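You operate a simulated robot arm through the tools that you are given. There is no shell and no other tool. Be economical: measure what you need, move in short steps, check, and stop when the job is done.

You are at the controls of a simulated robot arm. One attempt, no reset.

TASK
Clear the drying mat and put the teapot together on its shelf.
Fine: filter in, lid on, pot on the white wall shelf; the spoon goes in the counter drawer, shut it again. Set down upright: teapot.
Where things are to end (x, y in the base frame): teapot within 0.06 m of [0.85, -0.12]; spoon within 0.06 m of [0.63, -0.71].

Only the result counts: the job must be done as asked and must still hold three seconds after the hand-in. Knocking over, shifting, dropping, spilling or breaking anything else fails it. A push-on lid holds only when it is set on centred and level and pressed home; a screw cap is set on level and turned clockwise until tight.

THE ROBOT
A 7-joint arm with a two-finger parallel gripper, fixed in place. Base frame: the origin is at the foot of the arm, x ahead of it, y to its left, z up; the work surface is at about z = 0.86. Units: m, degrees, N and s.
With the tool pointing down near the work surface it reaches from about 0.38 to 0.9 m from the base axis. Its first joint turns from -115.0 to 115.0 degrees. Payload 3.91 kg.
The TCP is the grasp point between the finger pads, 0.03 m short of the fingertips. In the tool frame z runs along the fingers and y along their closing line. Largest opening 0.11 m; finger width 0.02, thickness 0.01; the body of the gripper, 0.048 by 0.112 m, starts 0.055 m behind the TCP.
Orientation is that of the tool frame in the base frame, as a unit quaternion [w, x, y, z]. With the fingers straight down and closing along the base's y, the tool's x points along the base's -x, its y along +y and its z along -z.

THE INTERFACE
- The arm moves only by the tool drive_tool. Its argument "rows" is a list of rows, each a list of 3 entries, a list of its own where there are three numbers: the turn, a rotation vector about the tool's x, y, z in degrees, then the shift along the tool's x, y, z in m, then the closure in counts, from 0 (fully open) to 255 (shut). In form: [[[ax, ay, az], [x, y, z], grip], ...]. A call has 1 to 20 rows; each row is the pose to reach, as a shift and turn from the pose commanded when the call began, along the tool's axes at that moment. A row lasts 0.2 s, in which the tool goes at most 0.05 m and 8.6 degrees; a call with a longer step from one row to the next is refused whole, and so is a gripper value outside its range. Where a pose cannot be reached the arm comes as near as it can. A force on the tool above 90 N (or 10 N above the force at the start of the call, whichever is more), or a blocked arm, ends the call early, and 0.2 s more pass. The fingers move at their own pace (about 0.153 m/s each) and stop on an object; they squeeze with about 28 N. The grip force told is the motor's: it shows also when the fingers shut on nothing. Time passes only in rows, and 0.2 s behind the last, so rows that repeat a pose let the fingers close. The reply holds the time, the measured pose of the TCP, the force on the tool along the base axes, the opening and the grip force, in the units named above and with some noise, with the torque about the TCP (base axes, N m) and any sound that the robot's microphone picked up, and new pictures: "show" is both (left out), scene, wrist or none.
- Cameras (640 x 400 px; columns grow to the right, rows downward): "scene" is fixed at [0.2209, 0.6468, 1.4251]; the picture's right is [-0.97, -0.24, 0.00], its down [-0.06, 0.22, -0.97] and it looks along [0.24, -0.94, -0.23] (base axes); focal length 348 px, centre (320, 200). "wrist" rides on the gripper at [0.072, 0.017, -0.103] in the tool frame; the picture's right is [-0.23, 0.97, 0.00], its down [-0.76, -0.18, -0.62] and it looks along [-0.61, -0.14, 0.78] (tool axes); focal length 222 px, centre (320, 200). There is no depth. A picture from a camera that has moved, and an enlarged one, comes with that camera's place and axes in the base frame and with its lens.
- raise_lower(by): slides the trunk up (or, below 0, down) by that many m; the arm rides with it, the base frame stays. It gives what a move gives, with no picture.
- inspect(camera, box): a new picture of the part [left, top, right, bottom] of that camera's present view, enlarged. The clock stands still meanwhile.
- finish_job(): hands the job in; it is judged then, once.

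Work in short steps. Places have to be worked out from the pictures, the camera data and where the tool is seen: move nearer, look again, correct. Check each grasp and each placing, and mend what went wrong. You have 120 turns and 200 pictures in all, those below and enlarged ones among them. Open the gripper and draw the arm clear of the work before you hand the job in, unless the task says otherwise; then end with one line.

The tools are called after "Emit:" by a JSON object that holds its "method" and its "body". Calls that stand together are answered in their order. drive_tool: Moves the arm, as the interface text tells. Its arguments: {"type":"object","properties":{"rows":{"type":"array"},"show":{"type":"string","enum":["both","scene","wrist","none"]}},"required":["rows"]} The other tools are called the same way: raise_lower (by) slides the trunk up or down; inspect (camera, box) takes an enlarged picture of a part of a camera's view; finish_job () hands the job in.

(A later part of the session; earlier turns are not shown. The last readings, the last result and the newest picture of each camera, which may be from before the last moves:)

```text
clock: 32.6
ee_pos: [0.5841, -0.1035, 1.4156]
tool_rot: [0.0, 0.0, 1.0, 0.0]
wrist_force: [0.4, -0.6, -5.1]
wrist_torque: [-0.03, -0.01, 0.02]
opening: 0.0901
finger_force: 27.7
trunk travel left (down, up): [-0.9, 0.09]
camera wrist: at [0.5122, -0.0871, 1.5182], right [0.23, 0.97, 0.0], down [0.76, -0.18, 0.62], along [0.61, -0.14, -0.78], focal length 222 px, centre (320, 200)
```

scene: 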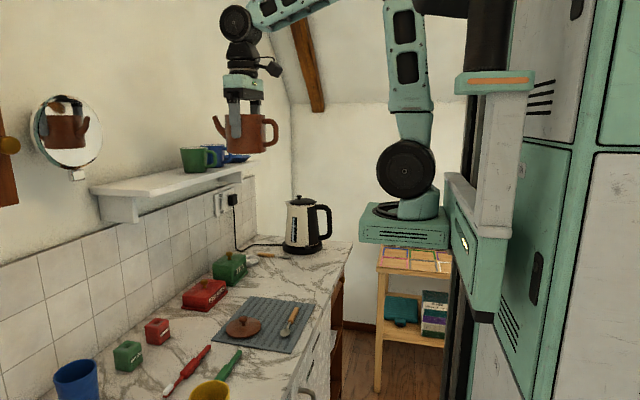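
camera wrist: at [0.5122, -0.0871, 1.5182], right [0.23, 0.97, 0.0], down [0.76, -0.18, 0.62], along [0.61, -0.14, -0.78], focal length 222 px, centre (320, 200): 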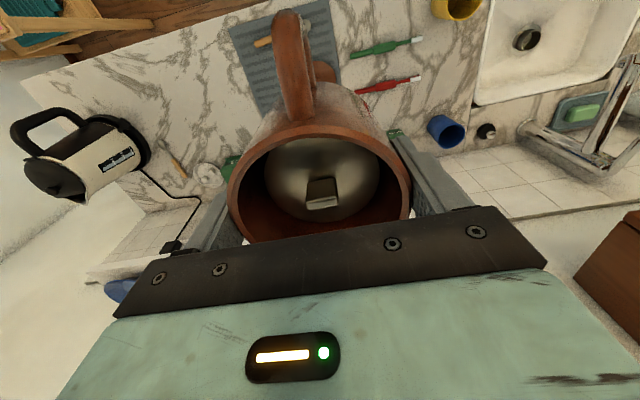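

The pot holds steady at about 5 N. I'll move forward over the shelf to x 0.85.

Emit:
{"method": "drive_tool", "body": {"rows": [[[0, 0, 0], [-0.035, -0.001, 0], 255], [[0, 0, 0], [-0.07, -0.002, 0], 255], [[0, 0, 0], [-0.105, -0.003, 0], 255], [[0, 0, 0], [-0.14, -0.004, 0], 255], [[0, 0, 0], [-0.175, -0.005, 0], 255], [[0, 0, 0], [-0.21, -0.006, 0.0], 255], [[0, 0, 0], [-0.245, -0.006, 0.0], 255], [[0, 0, 0], [-0.266, -0.006, 0.0], 255], [[0, 0, 0], [-0.266, -0.006, 0.0], 255]], "show": "both"}}

Emit:
{"method": "inspect", "body": {"camera": "scene", "box": [90, 80, 250, 230]}}

```text
clock: 34.6
ee_pos: [0.8519, -0.109, 1.4155]
tool_rot: [-0.001, -0.001, 1.0, 0.0]
wrist_force: [0.2, 1.0, -4.5]
wrist_torque: [-0.02, 0.0, 0.0]
opening: 0.0902
finger_force: 28.0
trunk travel left (down, up): [-0.9, 0.09]
camera wrist: at [0.7793, -0.0932, 1.5182], right [0.23, 0.97, 0.0], down [0.76, -0.18, 0.62], along [0.61, -0.14, -0.78], focal length 222 px, centre (320, 200)
```

scene: 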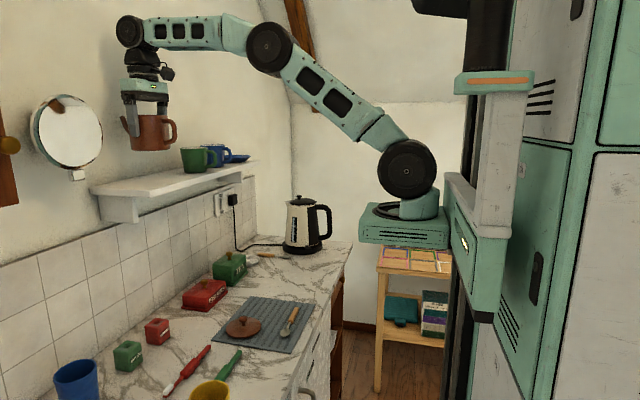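
wrist: 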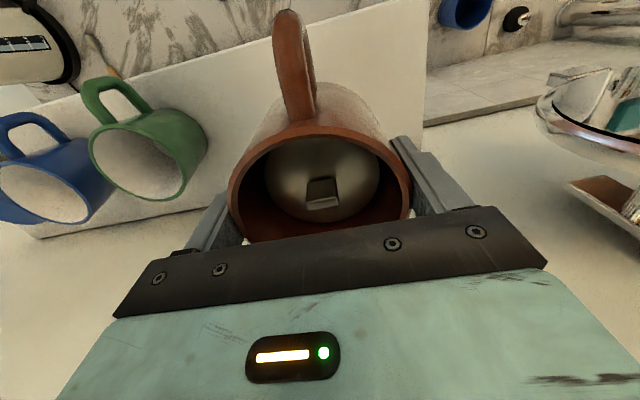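

```text
2.67 times, centred on (170, 155) of scene
camera zoom: at [0.2209, 0.6468, 1.4251], right [-0.97, -0.24, 0.0], down [-0.06, 0.22, -0.97], along [0.24, -0.94, -0.23], focal length 927 px, centre (720, 320)
```

zoom: 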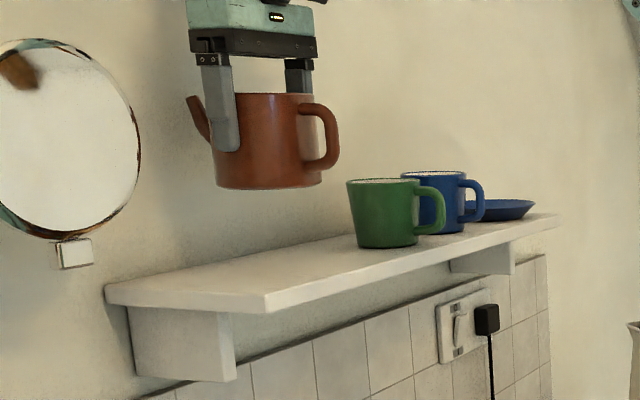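

The pot is above the shelf and clear of the mug by a few cm. I'll lower it to z 1.345, about 2 cm above the expected contact, and shift y to -0.10.

Emit:
{"method": "drive_tool", "body": {"rows": [[[0, 0, 0], [0, 0.008, 0.02], 255], [[0, 0, 0], [0, 0.008, 0.04], 255], [[0, 0, 0], [0, 0.008, 0.06], 255], [[0, 0, 0], [0, 0.008, 0.07], 255], [[0, 0, 0], [0, 0.008, 0.07], 255]], "show": "both"}}

Emit:
{"method": "inspect", "body": {"camera": "scene", "box": [90, 80, 250, 230]}}

```text
clock: 35.8
ee_pos: [0.8515, -0.1017, 1.3441]
tool_rot: [0.0, -0.001, 1.0, 0.0]
wrist_force: [0.3, 0.8, -3.9]
wrist_torque: [0.03, -0.02, -0.03]
opening: 0.0902
finger_force: 28.0
trunk travel left (down, up): [-0.9, 0.09]
camera wrist: at [0.7786, -0.0853, 1.4481], right [0.23, 0.97, 0.0], down [0.76, -0.18, 0.62], along [0.61, -0.14, -0.78], focal length 222 px, centre (320, 200)
```

scene: 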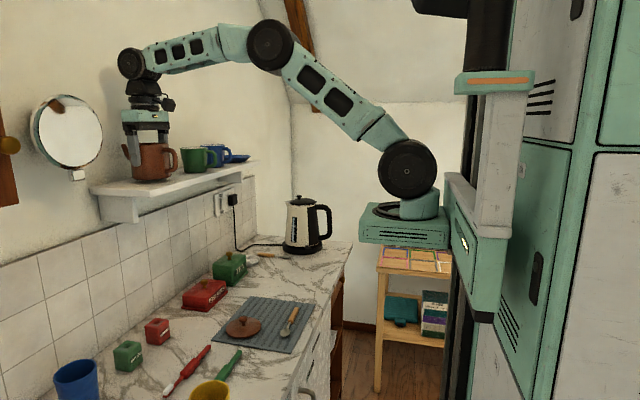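
wrist: 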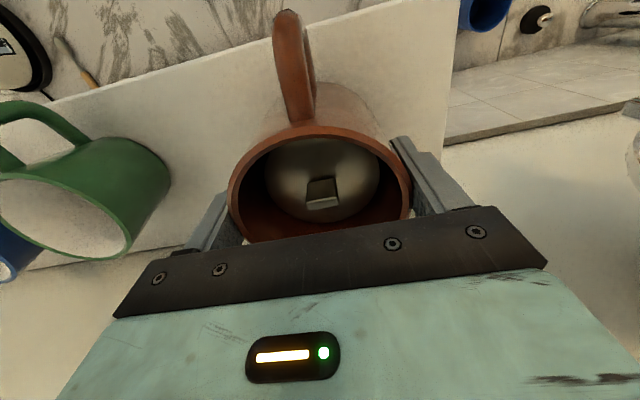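

```text
2.67 times, centred on (170, 155) of scene
camera zoom: at [0.2209, 0.6468, 1.4251], right [-0.97, -0.24, 0.0], down [-0.06, 0.22, -0.97], along [0.24, -0.94, -0.23], focal length 927 px, centre (720, 320)
```

zoom: 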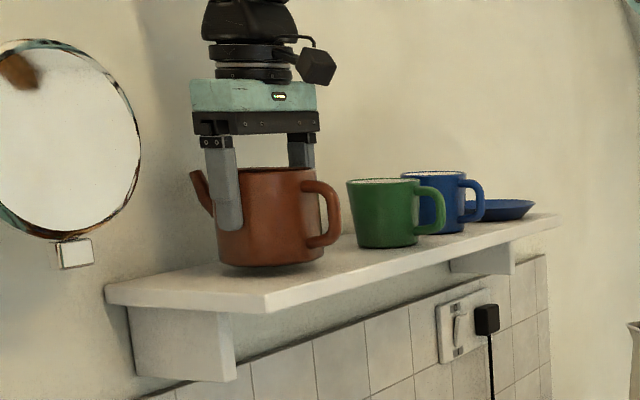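

The gap is about 1–2 cm. I'll lower in small steps and check for the force change at touchdown.

Emit:
{"method": "drive_tool", "body": {"rows": [[[0, 0, 0], [0, 0, 0.004], 255], [[0, 0, 0], [0, 0, 0.008], 255], [[0, 0, 0], [0, 0, 0.011], 255], [[0, 0, 0], [0, 0, 0.011], 255]], "show": "none"}}

Emit:
{"method": "drive_tool", "body": {"rows": [[[0, 0, 0], [0, 0, 0.002], 255], [[0, 0, 0], [0, 0, 0.003], 255], [[0, 0, 0], [0, 0, 0.003], 255]], "show": "none"}}

Emit:
{"method": "drive_tool", "body": {"rows": [[[0, 0, 0], [0, 0, 0.002], 255], [[0, 0, 0], [0, 0, 0.002], 255]], "show": "none"}}

```text
clock: 36.8
ee_pos: [0.8523, -0.1023, 1.3353]
tool_rot: [0.0, 0.001, 1.0, 0.0]
wrist_force: [-0.2, -0.2, -0.8]
wrist_torque: [0.02, 0.06, -0.01]
opening: 0.0901
finger_force: 28.2
trunk travel left (down, up): [-0.9, 0.09]
```

```text
clock: 37.6
ee_pos: [0.8529, -0.1019, 1.3344]
tool_rot: [0.003, 0.0, 1.0, 0.001]
wrist_force: [5.2, -0.6, 27.5]
wrist_torque: [0.0, 0.62, 0.06]
opening: 0.0901
finger_force: 27.5
trunk travel left (down, up): [-0.9, 0.09]
```

```text
clock: 38.2
ee_pos: [0.8517, -0.1022, 1.3347]
tool_rot: [0.006, 0.0, 1.0, 0.001]
wrist_force: [8.9, -0.3, 45.6]
wrist_torque: [-0.07, 1.02, 0.02]
opening: 0.09
finger_force: 28.0
trunk travel left (down, up): [-0.9, 0.09]
```

It touched down at TCP 1.335, so the shelf top is at about 1.269. I'll take off the pressure, then open the fingers.

Emit:
{"method": "drive_tool", "body": {"rows": [[[0, 0, 0], [0, 0, -0.003], 255], [[0, 0, 0], [0, 0, -0.0055], 255], [[0, 0, 0], [0, 0, -0.0055], 255]], "show": "none"}}

Emit:
{"method": "drive_tool", "body": {"rows": [[[0, 0, 0], [0, 0, 0], 0], [[0, 0, 0], [0, 0, 0], 0], [[0, 0, 0], [0, 0, 0], 0]], "show": "wrist"}}

```text
clock: 39.0
ee_pos: [0.8503, -0.1022, 1.3344]
tool_rot: [0.0, -0.001, 1.0, -0.001]
wrist_force: [10.0, 0.4, 18.5]
wrist_torque: [0.01, -0.59, 0.02]
opening: 0.0901
finger_force: 28.3
trunk travel left (down, up): [-0.9, 0.09]
```

```text
clock: 39.8
ee_pos: [0.8497, -0.1024, 1.3339]
tool_rot: [0.0, 0.0, 1.0, 0.0]
wrist_force: [0.3, 0.7, 1.2]
wrist_torque: [-0.03, 0.02, 0.01]
opening: 0.1102
finger_force: 0.2
trunk travel left (down, up): [-0.9, 0.09]
camera wrist: at [0.7785, -0.0856, 1.4379], right [0.23, 0.97, 0.0], down [0.76, -0.18, 0.62], along [0.61, -0.14, -0.78], focal length 222 px, centre (320, 200)
```

wrist: 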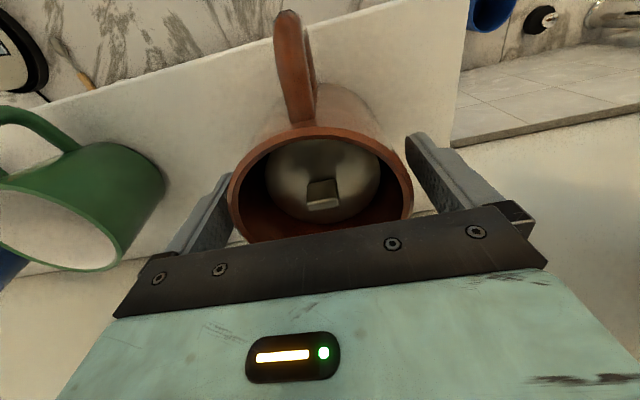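

It's released with clearance on both sides. I'll go straight up and check the pot.

Emit:
{"method": "drive_tool", "body": {"rows": [[[0, 0, 0], [0, 0, -0.02], 0], [[0, 0, 0], [0, 0, -0.05], 0], [[0, 0, 0], [0, 0, -0.08], 0], [[0, 0, 0], [0, 0, -0.115], 0], [[0, 0, 0], [0.0, 0, -0.115], 0]], "show": "wrist"}}

Emit:
{"method": "inspect", "body": {"camera": "scene", "box": [90, 80, 250, 230]}}

Emit:
{"method": "inspect", "body": {"camera": "wrist", "box": [220, 40, 440, 200]}}

```text
clock: 41.0
ee_pos: [0.852, -0.1029, 1.4501]
tool_rot: [0.0, -0.001, 1.0, 0.0]
wrist_force: [1.2, 0.7, 0.5]
wrist_torque: [-0.02, 0.0, 0.02]
opening: 0.1099
finger_force: 0.1
trunk travel left (down, up): [-0.9, 0.09]
camera wrist: at [0.7787, -0.086, 1.5526], right [0.23, 0.97, 0.0], down [0.76, -0.18, 0.62], along [0.61, -0.14, -0.78], focal length 222 px, centre (320, 200)
```

wrist: 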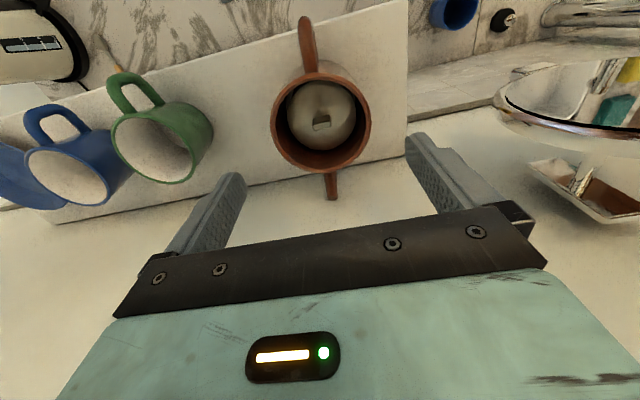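

```text
2.67 times, centred on (170, 155) of scene
camera zoom: at [0.2209, 0.6468, 1.4251], right [-0.97, -0.24, 0.0], down [-0.06, 0.22, -0.97], along [0.24, -0.94, -0.23], focal length 927 px, centre (720, 320)
```

zoom: 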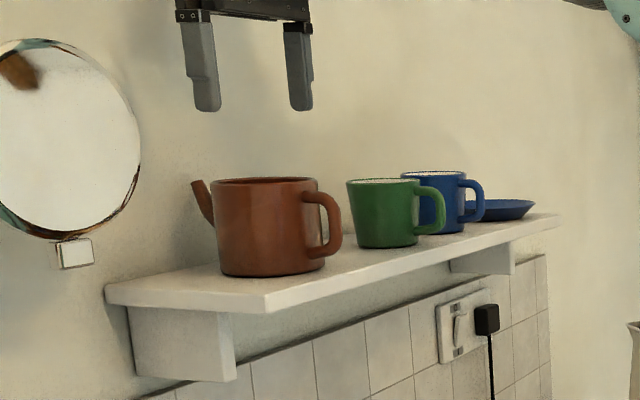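

```text
2.50 times, centred on (330, 120) of wrist
camera zoom: at [0.7787, -0.086, 1.5526], right [0.23, 0.97, 0.0], down [0.76, -0.18, 0.62], along [0.61, -0.14, -0.78], focal length 555 px, centre (295, 400)
```

zoom: 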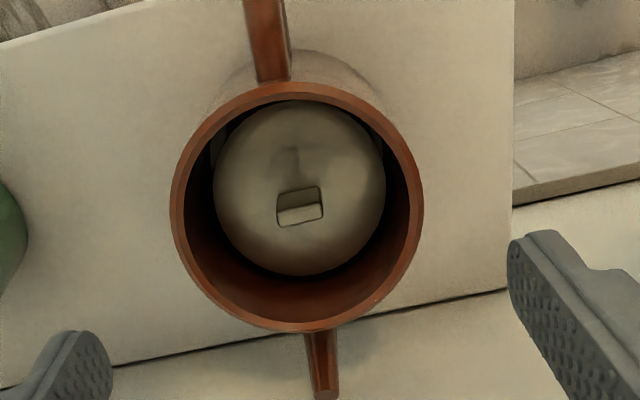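

The pot stands upright at (0.852, -0.101) with its rim near z 1.354 and the filter inside. Next is the lid: I'll back off from the shelf, then go down above the knob at (0.630, -0.117) to z 1.03.

Emit:
{"method": "drive_tool", "body": {"rows": [[[0, 0, 0], [0.045, 0, 0], 0], [[0, 0, 0], [0.09, 0, 0], 0], [[0, 0, 0], [0.135, -0.005, 0], 0], [[0, 0, 0], [0.18, -0.01, 0.0], 0], [[0, 0, 0], [0.222, -0.014, 0.01], 0], [[0, 0, 0], [0.222, -0.014, 0.055], 0], [[0, 0, 0], [0.222, -0.014, 0.1], 0], [[0, 0, 0], [0.222, -0.014, 0.145], 0], [[0, 0, 0], [0.222, -0.014, 0.19], 0], [[0, 0, 0], [0.222, -0.014, 0.235], 0], [[0, 0, 0], [0.222, -0.014, 0.28], 0], [[0, 0, 0], [0.222, -0.014, 0.325], 0], [[0, 0, 0], [0.222, -0.014, 0.37], 0], [[0, 0, 0], [0.222, -0.014, 0.41], 0], [[0, 0, 0], [0.222, -0.014, 0.42], 0], [[0, 0, 0], [0.222, -0.014, 0.42], 0]], "show": "wrist"}}

Emit:
{"method": "inspect", "body": {"camera": "wrist", "box": [220, 40, 440, 200]}}

```text
clock: 44.4
ee_pos: [0.6291, -0.1169, 1.0287]
tool_rot: [0.0, 0.0, 1.0, 0.0]
wrist_force: [0.2, -0.1, 0.1]
wrist_torque: [0.01, 0.03, 0.0]
opening: 0.1099
finger_force: 0.1
trunk travel left (down, up): [-0.9, 0.09]
camera wrist: at [0.5566, -0.0999, 1.1316], right [0.23, 0.97, 0.0], down [0.76, -0.18, 0.62], along [0.61, -0.14, -0.78], focal length 222 px, centre (320, 200)
```

wrist: 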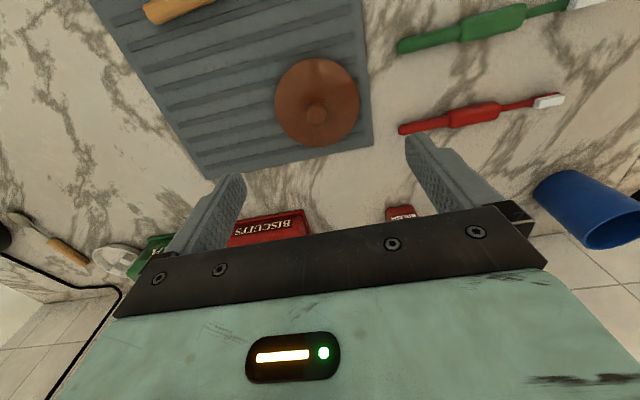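

```text
2.50 times, centred on (330, 120) of wrist
camera zoom: at [0.5566, -0.0999, 1.1316], right [0.23, 0.97, 0.0], down [0.76, -0.18, 0.62], along [0.61, -0.14, -0.78], focal length 555 px, centre (295, 400)
```

zoom: 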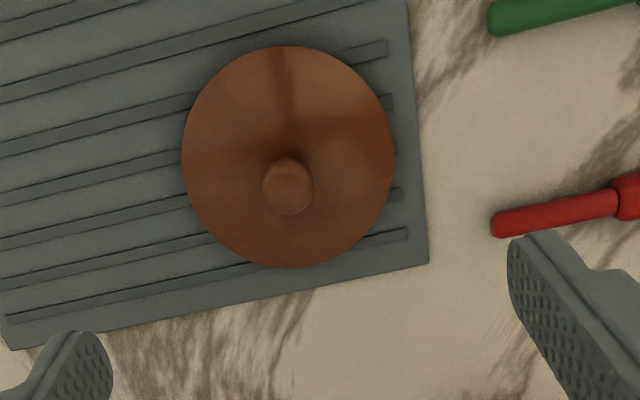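

The lid and knob are centred at about (0.629, -0.118), and the lid is about 0.092 wide. I'll lower to TCP 0.93 with a narrower opening and check the fingertip height against the lid.

Emit:
{"method": "drive_tool", "body": {"rows": [[[0, 0, 0], [0, -0.0015, 0.03], 120], [[0, 0, 0], [0, -0.0015, 0.06], 140], [[0, 0, 0], [0, -0.0015, 0.085], 140], [[0, 0, 0], [0, -0.0015, 0.098], 140], [[0, 0, 0], [0, -0.0015, 0.098], 140]], "show": "wrist"}}

Emit:
{"method": "inspect", "body": {"camera": "wrist", "box": [220, 60, 440, 200]}}

Emit:
{"method": "inspect", "body": {"camera": "scene", "box": [200, 275, 290, 345]}}

```text
clock: 45.6
ee_pos: [0.6282, -0.1182, 0.9311]
tool_rot: [-0.001, 0.0, 1.0, 0.001]
wrist_force: [1.0, 0.4, 0.2]
wrist_torque: [0.01, 0.0, 0.0]
opening: 0.0493
finger_force: 0.1
trunk travel left (down, up): [-0.9, 0.09]
camera wrist: at [0.557, -0.1004, 1.0345], right [0.23, 0.97, 0.0], down [0.76, -0.18, 0.62], along [0.61, -0.14, -0.78], focal length 222 px, centre (320, 200)
```

wrist: 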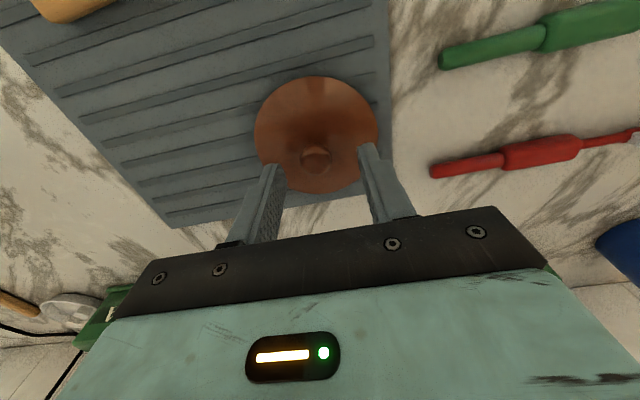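

```text
2.86 times, centred on (330, 130) of wrist
camera zoom: at [0.557, -0.1004, 1.0345], right [0.23, 0.97, 0.0], down [0.76, -0.18, 0.62], along [0.61, -0.14, -0.78], focal length 635 px, centre (291, 400)
```

zoom: 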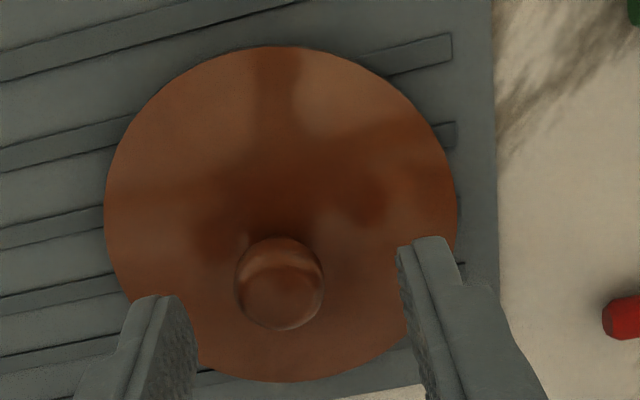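

```text
5.71 times, centred on (245, 310) of scene
camera zoom: at [0.2209, 0.6468, 1.4251], right [-0.97, -0.24, 0.0], down [-0.06, 0.22, -0.97], along [0.24, -0.94, -0.23], focal length 1987 px, centre (749, -429)
```

zoom: 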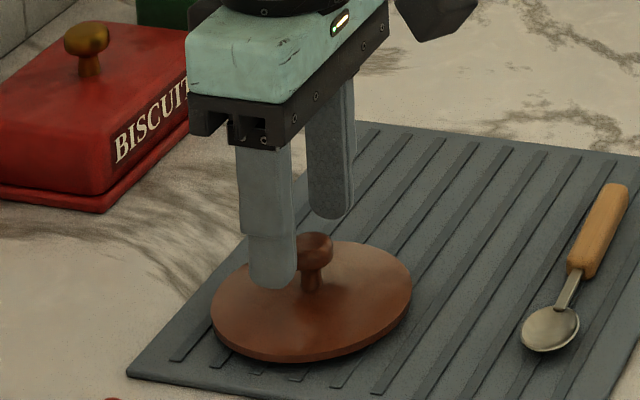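

The fingertips are about 1.5–2 cm above the lid surface on either side of the knob. I'll lower another 10 mm and close.

Emit:
{"method": "drive_tool", "body": {"rows": [[[0, 0, 0], [0.001, -0.0005, 0.005], 140], [[0, 0, 0], [0.001, -0.0005, 0.01], 140], [[0, 0, 0], [0.001, -0.0005, 0.01], 140], [[0, 0, 0], [0.001, -0.0005, 0.01], 255], [[0, 0, 0], [0.001, -0.0005, 0.01], 255], [[0, 0, 0], [0.001, -0.0005, 0.01], 255]], "show": "wrist"}}

Emit:
{"method": "inspect", "body": {"camera": "wrist", "box": [220, 60, 440, 200]}}

Emit:
{"method": "inspect", "body": {"camera": "scene", "box": [200, 275, 290, 345]}}

```text
clock: 47.0
ee_pos: [0.6282, -0.118, 0.9224]
tool_rot: [0.0, -0.001, 1.0, 0.0]
wrist_force: [0.4, 0.4, 0.0]
wrist_torque: [0.04, 0.02, 0.02]
opening: 0.0206
finger_force: 28.0
trunk travel left (down, up): [-0.9, 0.09]
camera wrist: at [0.5555, -0.1014, 1.0248], right [0.23, 0.97, 0.0], down [0.76, -0.18, 0.62], along [0.61, -0.14, -0.78], focal length 222 px, centre (320, 200)
```

wrist: 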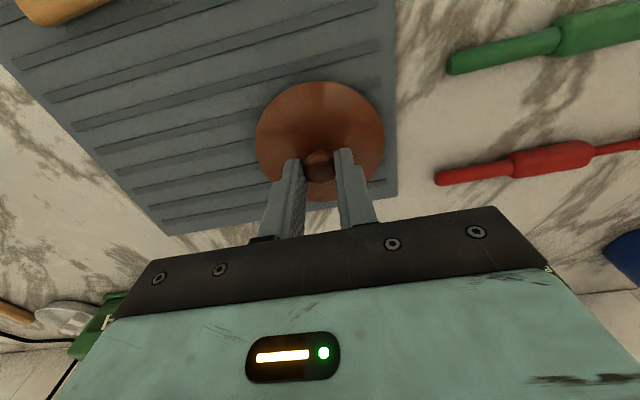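

```text
2.86 times, centred on (330, 130) of wrist
camera zoom: at [0.5555, -0.1014, 1.0248], right [0.23, 0.97, 0.0], down [0.76, -0.18, 0.62], along [0.61, -0.14, -0.78], focal length 635 px, centre (291, 400)
```

zoom: 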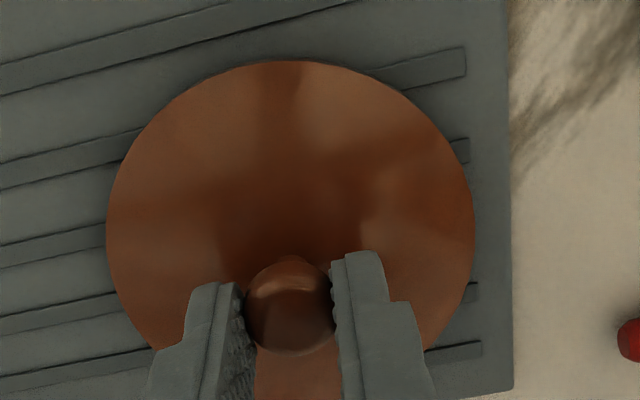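

```text
5.71 times, centred on (245, 310) of scene
camera zoom: at [0.2209, 0.6468, 1.4251], right [-0.97, -0.24, 0.0], down [-0.06, 0.22, -0.97], along [0.24, -0.94, -0.23], focal length 1987 px, centre (749, -429)
```

zoom: 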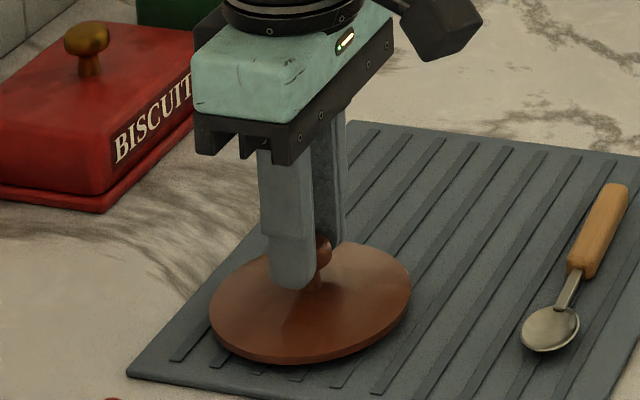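

The knob is gripped at 0.0206. I'll lift a few cm and check that the lid hangs level.

Emit:
{"method": "drive_tool", "body": {"rows": [[[0, 0, 0], [0, 0, -0.01], 255], [[0, 0, 0], [0, 0, -0.03], 255], [[0, 0, 0], [0, 0, -0.06], 255], [[0, 0, 0], [0, 0, -0.09], 255], [[0, 0, 0], [0, 0, -0.09], 255]], "show": "wrist"}}

Emit:
{"method": "inspect", "body": {"camera": "scene", "box": [190, 240, 290, 320]}}

Emit:
{"method": "inspect", "body": {"camera": "wrist", "box": [220, 60, 440, 200]}}

```text
clock: 48.2
ee_pos: [0.6269, -0.1187, 1.0117]
tool_rot: [0.0, 0.001, 1.0, 0.0]
wrist_force: [0.9, 0.1, -0.9]
wrist_torque: [-0.02, 0.01, 0.0]
opening: 0.0204
finger_force: 28.0
trunk travel left (down, up): [-0.9, 0.09]
camera wrist: at [0.555, -0.1022, 1.1151], right [0.23, 0.97, 0.0], down [0.76, -0.18, 0.62], along [0.61, -0.14, -0.78], focal length 222 px, centre (320, 200)
```

wrist: 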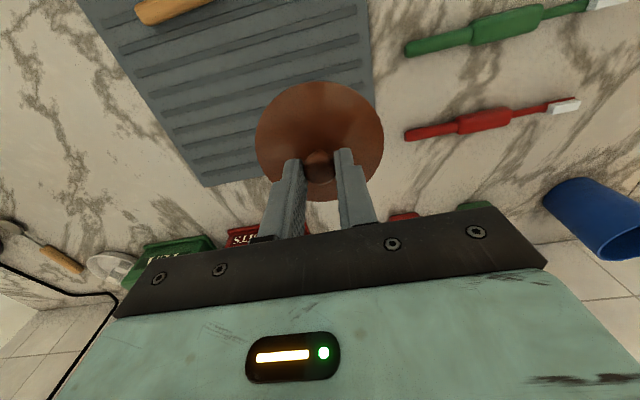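

```text
5.00 times, centred on (240, 280) of scene
camera zoom: at [0.2209, 0.6468, 1.4251], right [-0.97, -0.24, 0.0], down [-0.06, 0.22, -0.97], along [0.24, -0.94, -0.23], focal length 1739 px, centre (720, -200)
```

zoom: 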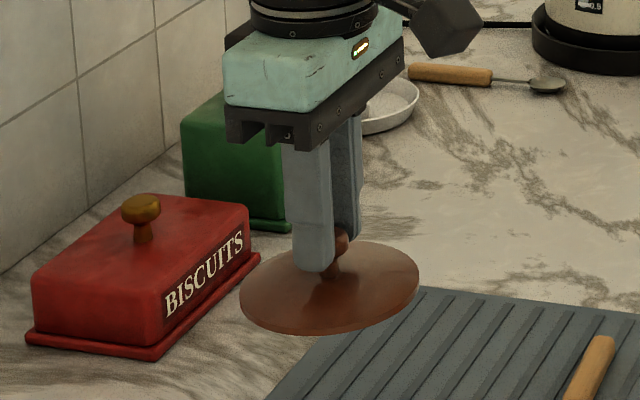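

```text
2.86 times, centred on (330, 130) of wrist
camera zoom: at [0.555, -0.1022, 1.1151], right [0.23, 0.97, 0.0], down [0.76, -0.18, 0.62], along [0.61, -0.14, -0.78], focal length 635 px, centre (291, 400)
```

zoom: 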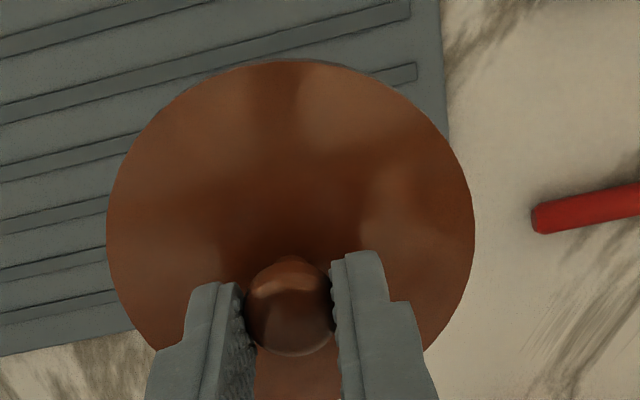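

The lid is level, centred on the TCP to within 2 mm, and unchanged in the grip. I'll lift it to z 1.47 and carry it over the pot.

Emit:
{"method": "drive_tool", "body": {"rows": [[[0, 0, 0], [0, 0, -0.04], 255], [[0, 0, 0], [0, 0, -0.08], 255], [[0, 0, 0], [0, 0, -0.12], 255], [[0, 0, 0], [0, 0, -0.16], 255], [[0, 0, 0], [0, 0, -0.2], 255], [[0, 0, 0], [0, 0, -0.24], 255], [[0, 0, 0], [0, 0, -0.28], 255], [[0, 0, 0], [0, 0, -0.32], 255], [[0, 0, 0], [0, 0, -0.36], 255], [[0, 0, 0], [0, 0, -0.4], 255], [[0, 0, 0], [0, 0.005, -0.44], 255], [[0, 0, 0], [-0.03, 0.01, -0.46], 255], [[0, 0, 0], [-0.065, 0.016, -0.46], 255], [[0, 0, 0], [-0.1, 0.016, -0.46], 255], [[0, 0, 0], [-0.135, 0.016, -0.46], 255], [[0, 0, 0], [-0.17, 0.016, -0.46], 255], [[0, 0, 0], [-0.2, 0.016, -0.46], 255], [[0, 0, 0], [-0.224, 0.016, -0.46], 255], [[0, 0, 0], [-0.224, 0.016, -0.46], 255]], "show": "both"}}

Emit:
{"method": "inspect", "body": {"camera": "wrist", "box": [220, 60, 440, 200]}}

Emit:
{"method": "inspect", "body": {"camera": "scene", "box": [100, 110, 200, 200]}}

```text
clock: 52.2
ee_pos: [0.8514, -0.1033, 1.47]
tool_rot: [0.0, -0.001, 1.0, 0.0]
wrist_force: [1.5, 0.3, -1.1]
wrist_torque: [0.06, 0.01, 0.02]
opening: 0.0204
finger_force: 28.6
trunk travel left (down, up): [-0.9, 0.09]
camera wrist: at [0.7787, -0.0857, 1.5737], right [0.23, 0.97, 0.0], down [0.76, -0.18, 0.62], along [0.61, -0.14, -0.78], focal length 222 px, centre (320, 200)
```

scene: 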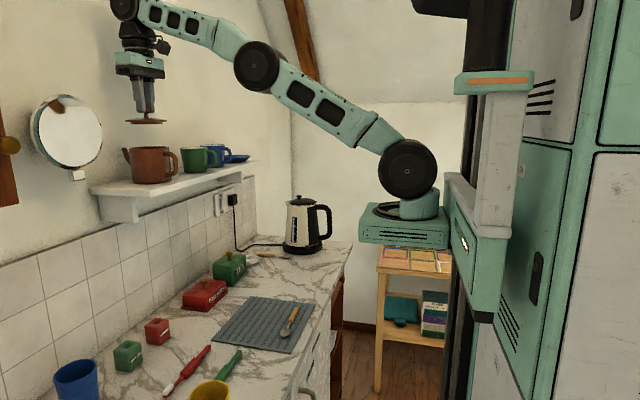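
wrist: 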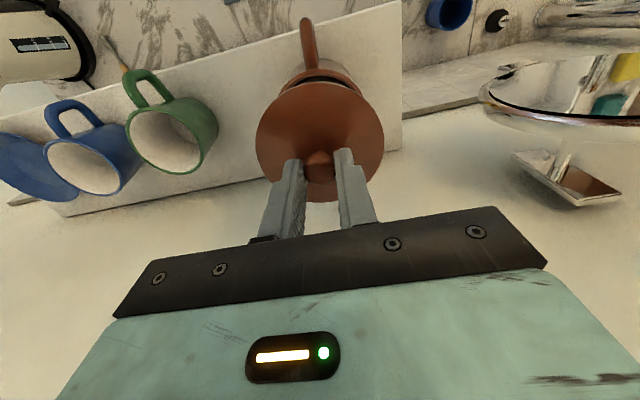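

```text
2.86 times, centred on (330, 130) of wrist
camera zoom: at [0.7787, -0.0857, 1.5737], right [0.23, 0.97, 0.0], down [0.76, -0.18, 0.62], along [0.61, -0.14, -0.78], focal length 635 px, centre (291, 400)
```

zoom: 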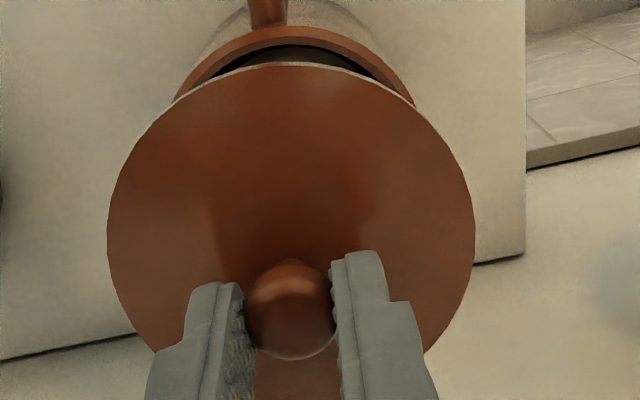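

```text
4.44 times, centred on (150, 155) of scene
camera zoom: at [0.2209, 0.6468, 1.4251], right [-0.97, -0.24, 0.0], down [-0.06, 0.22, -0.97], along [0.24, -0.94, -0.23], focal length 1545 px, centre (1076, 400)
```

zoom: 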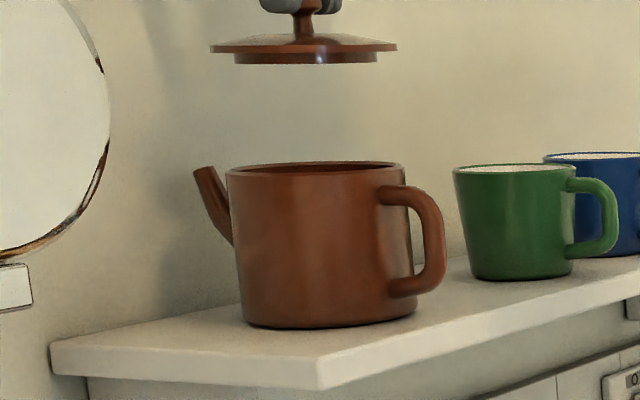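

The side view shows a lid with a shallow plug, level and aligned in x. I'll lower it to about 1 cm above the rim and recheck.

Emit:
{"method": "drive_tool", "body": {"rows": [[[0, 0, 0], [0, 0.001, 0.015], 255], [[0, 0, 0], [0, 0.001, 0.03], 255], [[0, 0, 0], [0, 0.001, 0.045], 255], [[0, 0, 0], [0, 0.001, 0.045], 255]], "show": "wrist"}}

Emit:
{"method": "inspect", "body": {"camera": "wrist", "box": [220, 60, 440, 200]}}

Emit:
{"method": "inspect", "body": {"camera": "scene", "box": [110, 110, 190, 180]}}

```text
clock: 53.2
ee_pos: [0.852, -0.1024, 1.4267]
tool_rot: [0.001, 0.0, 1.0, -0.001]
wrist_force: [0.2, 0.9, -0.8]
wrist_torque: [-0.01, 0.01, -0.02]
opening: 0.0204
finger_force: 27.8
trunk travel left (down, up): [-0.9, 0.09]
camera wrist: at [0.7795, -0.0848, 1.5295], right [0.23, 0.97, 0.0], down [0.76, -0.18, 0.62], along [0.61, -0.14, -0.78], focal length 222 px, centre (320, 200)
```

wrist: 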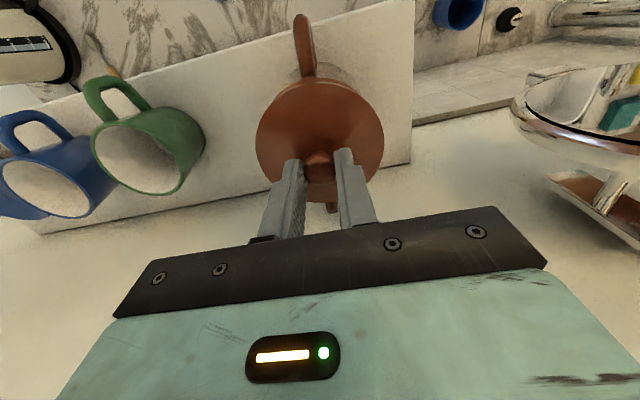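

```text
2.86 times, centred on (330, 130) of wrist
camera zoom: at [0.7795, -0.0848, 1.5295], right [0.23, 0.97, 0.0], down [0.76, -0.18, 0.62], along [0.61, -0.14, -0.78], focal length 635 px, centre (291, 400)
```

zoom: 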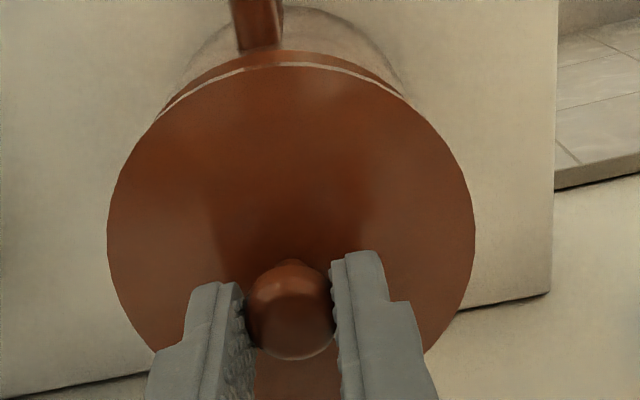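

```text
5.71 times, centred on (150, 145) of scene
camera zoom: at [0.2209, 0.6468, 1.4251], right [-0.97, -0.24, 0.0], down [-0.06, 0.22, -0.97], along [0.24, -0.94, -0.23], focal length 1987 px, centre (1291, 514)
```

zoom: 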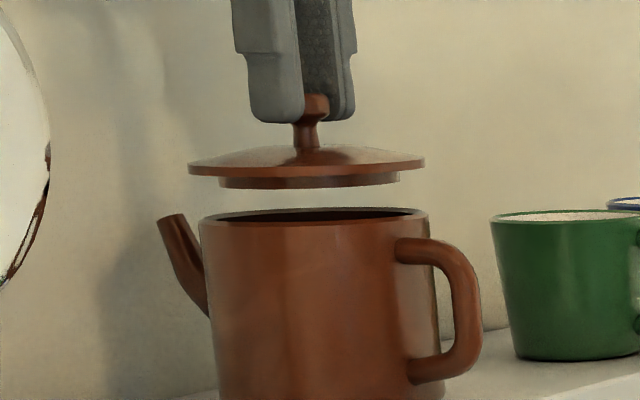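

The lid is about 1.5 mm too far in +x, so I'll correct that while lowering. Then I'll continue in small steps, watching the force.

Emit:
{"method": "drive_tool", "body": {"rows": [[[0, 0, 0], [0.0015, 0.0, 0.005], 255], [[0, 0, 0], [0.0015, 0.0, 0.01], 255], [[0, 0, 0], [0.0015, 0, 0.014], 255], [[0, 0, 0], [0.0015, 0, 0.014], 255]], "show": "none"}}

Emit:
{"method": "inspect", "body": {"camera": "scene", "box": [110, 110, 190, 180]}}

Emit:
{"method": "inspect", "body": {"camera": "wrist", "box": [220, 60, 440, 200]}}

```text
clock: 54.2
ee_pos: [0.8513, -0.1011, 1.4123]
tool_rot: [0.001, 0.0, 1.0, 0.0]
wrist_force: [0.0, 0.8, -0.5]
wrist_torque: [-0.02, 0.0, -0.01]
opening: 0.0203
finger_force: 28.4
trunk travel left (down, up): [-0.9, 0.09]
```

```text
5.71 times, centred on (150, 145) of scene
camera zoom: at [0.2209, 0.6468, 1.4251], right [-0.97, -0.24, 0.0], down [-0.06, 0.22, -0.97], along [0.24, -0.94, -0.23], focal length 1987 px, centre (1291, 514)
```

zoom: 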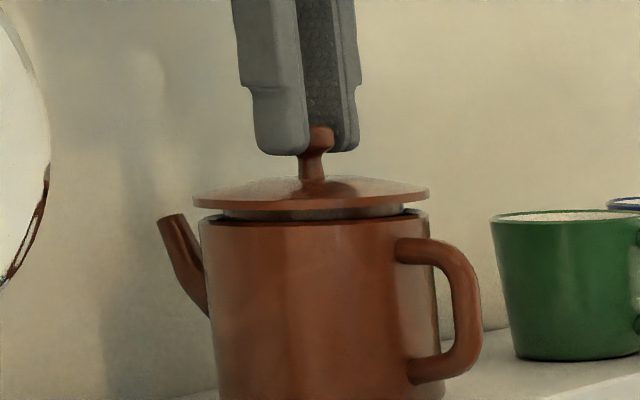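

```text
2.86 times, centred on (330, 130) of wrist
camera zoom: at [0.7785, -0.0845, 1.5158], right [0.23, 0.97, 0.0], down [0.76, -0.18, 0.62], along [0.61, -0.14, -0.78], focal length 635 px, centre (291, 400)
```

zoom: 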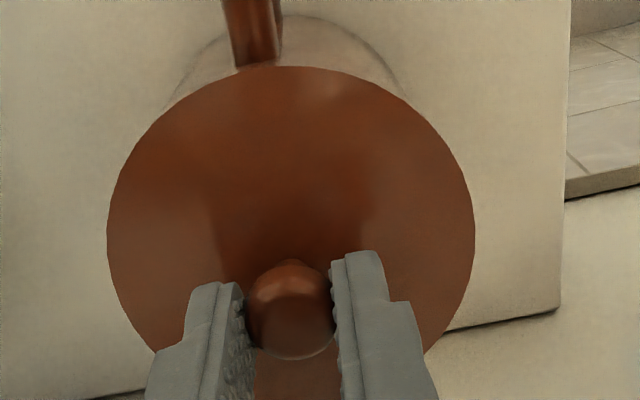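

The plug is entering the opening, centred within about 1 mm. I'll continue down to press it home.

Emit:
{"method": "drive_tool", "body": {"rows": [[[0, 0, 0], [0.0005, 0, 0.003], 255], [[0, 0, 0], [0.0005, 0, 0.005], 255], [[0, 0, 0], [0.0005, 0, 0.005], 255]], "show": "none"}}

Emit:
{"method": "drive_tool", "body": {"rows": [[[0, 0, 0], [0, 0, 0.002], 255], [[0, 0, 0], [0, 0, 0.003], 255], [[0, 0, 0], [0, 0, 0.003], 255]], "show": "none"}}

Emit:
{"method": "inspect", "body": {"camera": "scene", "box": [110, 110, 190, 180]}}

```text
clock: 55.0
ee_pos: [0.8503, -0.1013, 1.4079]
tool_rot: [0.0, 0.0, 1.0, 0.0]
wrist_force: [0.0, -0.7, -0.6]
wrist_torque: [-0.01, 0.01, -0.03]
opening: 0.0205
finger_force: 28.0
trunk travel left (down, up): [-0.9, 0.09]
```

```text
clock: 55.8
ee_pos: [0.8501, -0.1007, 1.4049]
tool_rot: [0.001, 0.001, 1.0, -0.001]
wrist_force: [1.6, 0.0, 2.1]
wrist_torque: [0.11, 0.0, -0.02]
opening: 0.0204
finger_force: 28.1
trunk travel left (down, up): [-0.9, 0.09]
```

```text
5.71 times, centred on (150, 145) of scene
camera zoom: at [0.2209, 0.6468, 1.4251], right [-0.97, -0.24, 0.0], down [-0.06, 0.22, -0.97], along [0.24, -0.94, -0.23], focal length 1987 px, centre (1291, 514)
```

zoom: 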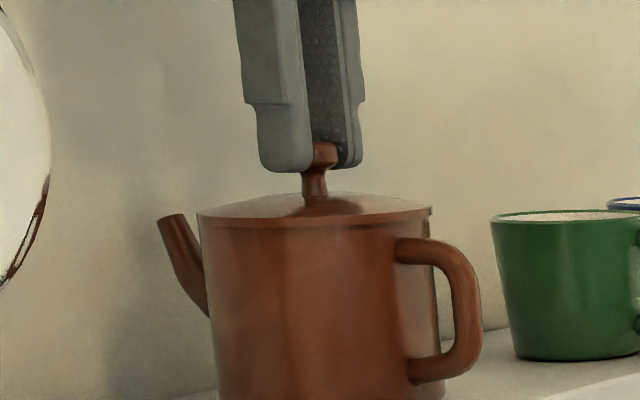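

The lid sits flush on the rim at TCP 1.405. I'll press down a few mm of command to seat it, aiming for about 30–40 N.

Emit:
{"method": "drive_tool", "body": {"rows": [[[0, 0, 0], [0, 0, 0.002], 255], [[0, 0, 0], [0, 0, 0.004], 255], [[0, 0, 0], [0, 0, 0.004], 255]], "show": "none"}}

Emit:
{"method": "drive_tool", "body": {"rows": [[[0, 0, 0], [0, 0, 0.001], 255], [[0, 0, 0], [0, 0, 0.001], 255], [[0, 0, 0], [0, 0, 0.001], 255]], "show": "none"}}

Emit:
{"method": "inspect", "body": {"camera": "scene", "box": [110, 110, 190, 180]}}

```text
clock: 56.6
ee_pos: [0.8497, -0.1004, 1.4031]
tool_rot: [0.002, 0.0, 1.0, -0.001]
wrist_force: [5.5, -1.0, 22.7]
wrist_torque: [-0.06, -0.22, 0.02]
opening: 0.0205
finger_force: 28.5
trunk travel left (down, up): [-0.9, 0.09]
```

```text
clock: 57.4
ee_pos: [0.8488, -0.102, 1.4006]
tool_rot: [0.001, 0.0, 1.0, 0.0]
wrist_force: [3.7, -1.0, 22.4]
wrist_torque: [-0.05, -0.15, 0.03]
opening: 0.0206
finger_force: 27.7
trunk travel left (down, up): [-0.9, 0.09]
```

```text
5.71 times, centred on (150, 145) of scene
camera zoom: at [0.2209, 0.6468, 1.4251], right [-0.97, -0.24, 0.0], down [-0.06, 0.22, -0.97], along [0.24, -0.94, -0.23], focal length 1987 px, centre (1291, 514)
```

zoom: 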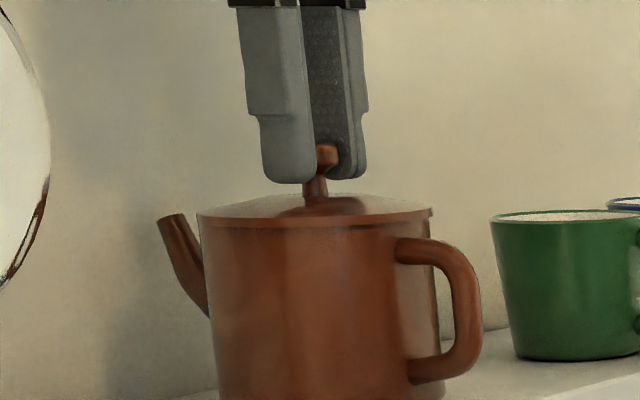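

The lid is flush, and the pads slid a little down the knob at about 22 N. I'll relax, release, rise, and press once on the knob top with shut fingers to be sure it's home.

Emit:
{"method": "drive_tool", "body": {"rows": [[[0, 0, 0], [0, 0, -0.003], 255], [[0, 0, 0], [0, 0, -0.003], 150], [[0, 0, 0], [0, 0, -0.003], 150], [[0, 0, 0], [0, 0, -0.02], 150], [[0, 0, 0], [0, 0, -0.05], 150], [[0, 0, 0], [0, 0, -0.07], 255], [[0, 0, 0], [0, 0, -0.07], 255], [[0, 0, 0], [0, 0, -0.07], 255]], "show": "wrist"}}

Emit:
{"method": "inspect", "body": {"camera": "scene", "box": [100, 110, 200, 200]}}

Emit:
{"method": "inspect", "body": {"camera": "wrist", "box": [220, 40, 440, 200]}}

```text
clock: 59.2
ee_pos: [0.8492, -0.1012, 1.47]
tool_rot: [0.0, 0.0, 1.0, 0.0]
wrist_force: [0.4, -0.1, -0.1]
wrist_torque: [0.0, 0.02, 0.04]
opening: 0.0
finger_force: 28.0
trunk travel left (down, up): [-0.9, 0.09]
camera wrist: at [0.7779, -0.0845, 1.5734], right [0.23, 0.97, 0.0], down [0.76, -0.18, 0.62], along [0.61, -0.14, -0.78], focal length 222 px, centre (320, 200)
```

wrist: 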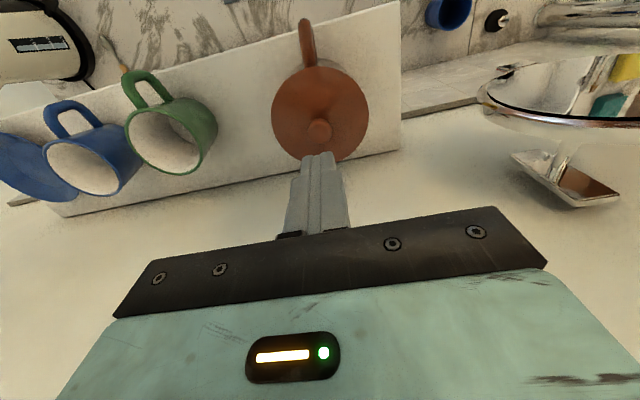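

```text
4.44 times, centred on (150, 155) of scene
camera zoom: at [0.2209, 0.6468, 1.4251], right [-0.97, -0.24, 0.0], down [-0.06, 0.22, -0.97], along [0.24, -0.94, -0.23], focal length 1545 px, centre (1076, 400)
```

zoom: 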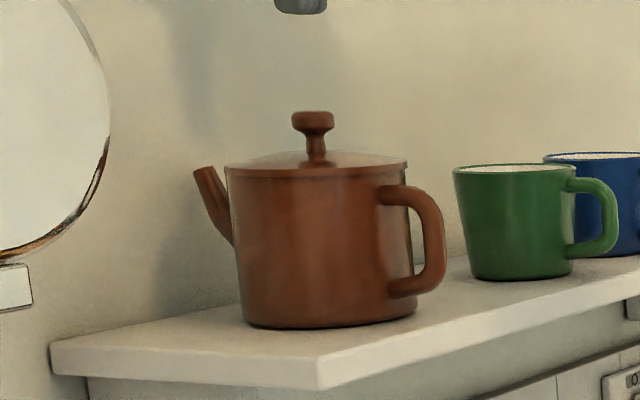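

```text
2.50 times, centred on (330, 120) of wrist
camera zoom: at [0.7779, -0.0845, 1.5734], right [0.23, 0.97, 0.0], down [0.76, -0.18, 0.62], along [0.61, -0.14, -0.78], focal length 555 px, centre (295, 400)
```

zoom: 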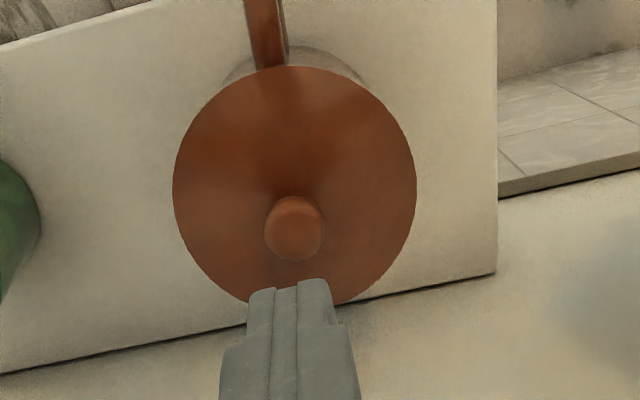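

The lid is on flat with the knob at (0.852, -0.102). I'll press gently on its top with the shut fingers.

Emit:
{"method": "drive_tool", "body": {"rows": [[[0, 0, 0], [-0.002, 0, 0.015], 255], [[0, 0, 0], [-0.002, 0, 0.03], 255], [[0, 0, 0], [-0.002, 0, 0.042], 255], [[0, 0, 0], [-0.002, 0, 0.047], 255], [[0, 0, 0], [-0.002, 0, 0.05], 255], [[0, 0, 0], [-0.002, 0, 0.052], 255], [[0, 0, 0], [-0.002, 0, 0.052], 255]], "show": "none"}}

Emit:
{"method": "drive_tool", "body": {"rows": [[[0, 0, 0], [0, 0, 0.002], 255], [[0, 0, 0], [0, 0, 0.003], 255], [[0, 0, 0], [0, 0, 0.003], 255]], "show": "none"}}

```text
clock: 60.8
ee_pos: [0.8507, -0.101, 1.417]
tool_rot: [0.0, 0.0, 1.0, 0.0]
wrist_force: [0.4, 0.5, 0.5]
wrist_torque: [0.0, -0.01, 0.02]
opening: 0.0
finger_force: 27.3
trunk travel left (down, up): [-0.9, 0.09]
```

```text
clock: 61.6
ee_pos: [0.8512, -0.1013, 1.4175]
tool_rot: [0.003, -0.001, 1.0, 0.0]
wrist_force: [5.3, -1.7, 24.0]
wrist_torque: [-0.07, -0.15, -0.01]
opening: 0.0
finger_force: 28.3
trunk travel left (down, up): [-0.9, 0.09]
```

Contact at 24 N. I'll press 2 mm further, to about 40 N, then withdraw and check.

Emit:
{"method": "drive_tool", "body": {"rows": [[[0, 0, 0], [0, 0, 0.001], 255], [[0, 0, 0], [0, 0, 0.002], 255], [[0, 0, 0], [0, 0, 0.002], 255]], "show": "none"}}

Emit:
{"method": "drive_tool", "body": {"rows": [[[0, 0, 0], [0, 0, -0.008], 255], [[0, 0, 0], [0, 0, -0.03], 255], [[0, 0, 0], [0, 0, -0.06], 255], [[0, 0, 0], [0, 0, -0.06], 255]], "show": "wrist"}}

Emit:
{"method": "inspect", "body": {"camera": "scene", "box": [100, 110, 200, 200]}}

Emit:
{"method": "inspect", "body": {"camera": "wrist", "box": [220, 40, 440, 200]}}

```text
clock: 62.4
ee_pos: [0.852, -0.1019, 1.4176]
tool_rot: [0.004, -0.001, 1.0, 0.0]
wrist_force: [11.4, -1.6, 40.9]
wrist_torque: [-0.05, -0.31, -0.04]
opening: 0.0
finger_force: 28.1
trunk travel left (down, up): [-0.9, 0.09]
```

```text
clock: 63.4
ee_pos: [0.8514, -0.1016, 1.4731]
tool_rot: [0.0, 0.0, 1.0, 0.0]
wrist_force: [0.0, -1.2, -0.1]
wrist_torque: [0.0, 0.02, -0.01]
opening: 0.0
finger_force: 28.0
trunk travel left (down, up): [-0.9, 0.09]
camera wrist: at [0.7791, -0.0847, 1.5758], right [0.23, 0.97, 0.0], down [0.76, -0.18, 0.62], along [0.61, -0.14, -0.78], focal length 222 px, centre (320, 200)
```

wrist: 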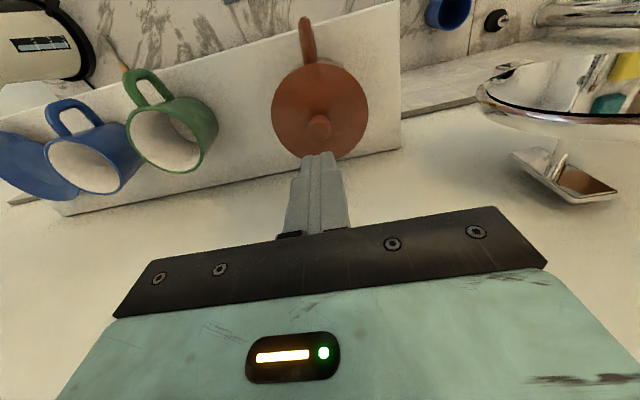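

```text
4.44 times, centred on (150, 155) of scene
camera zoom: at [0.2209, 0.6468, 1.4251], right [-0.97, -0.24, 0.0], down [-0.06, 0.22, -0.97], along [0.24, -0.94, -0.23], focal length 1545 px, centre (1076, 400)
```

zoom: 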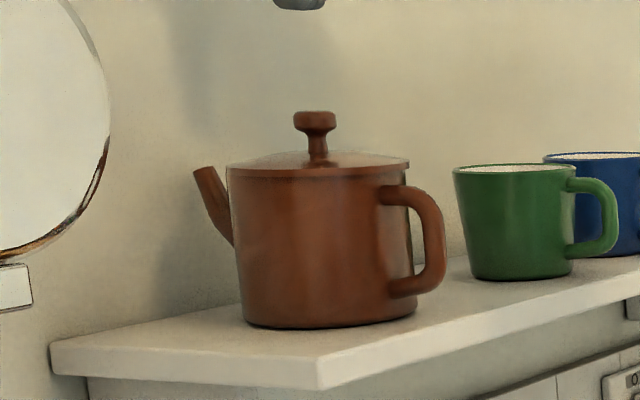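

```text
2.50 times, centred on (330, 120) of wrist
camera zoom: at [0.7791, -0.0847, 1.5758], right [0.23, 0.97, 0.0], down [0.76, -0.18, 0.62], along [0.61, -0.14, -0.78], focal length 555 px, centre (295, 400)
```

zoom: 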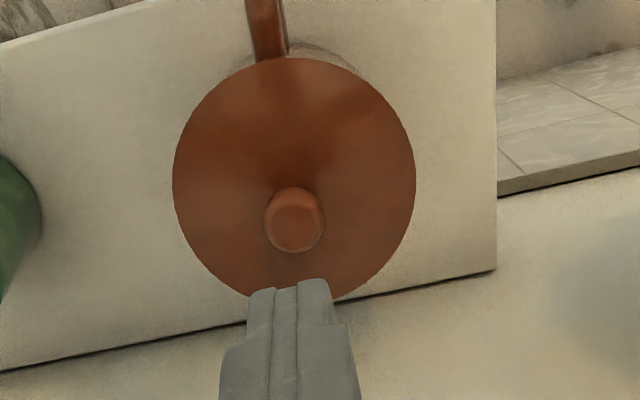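

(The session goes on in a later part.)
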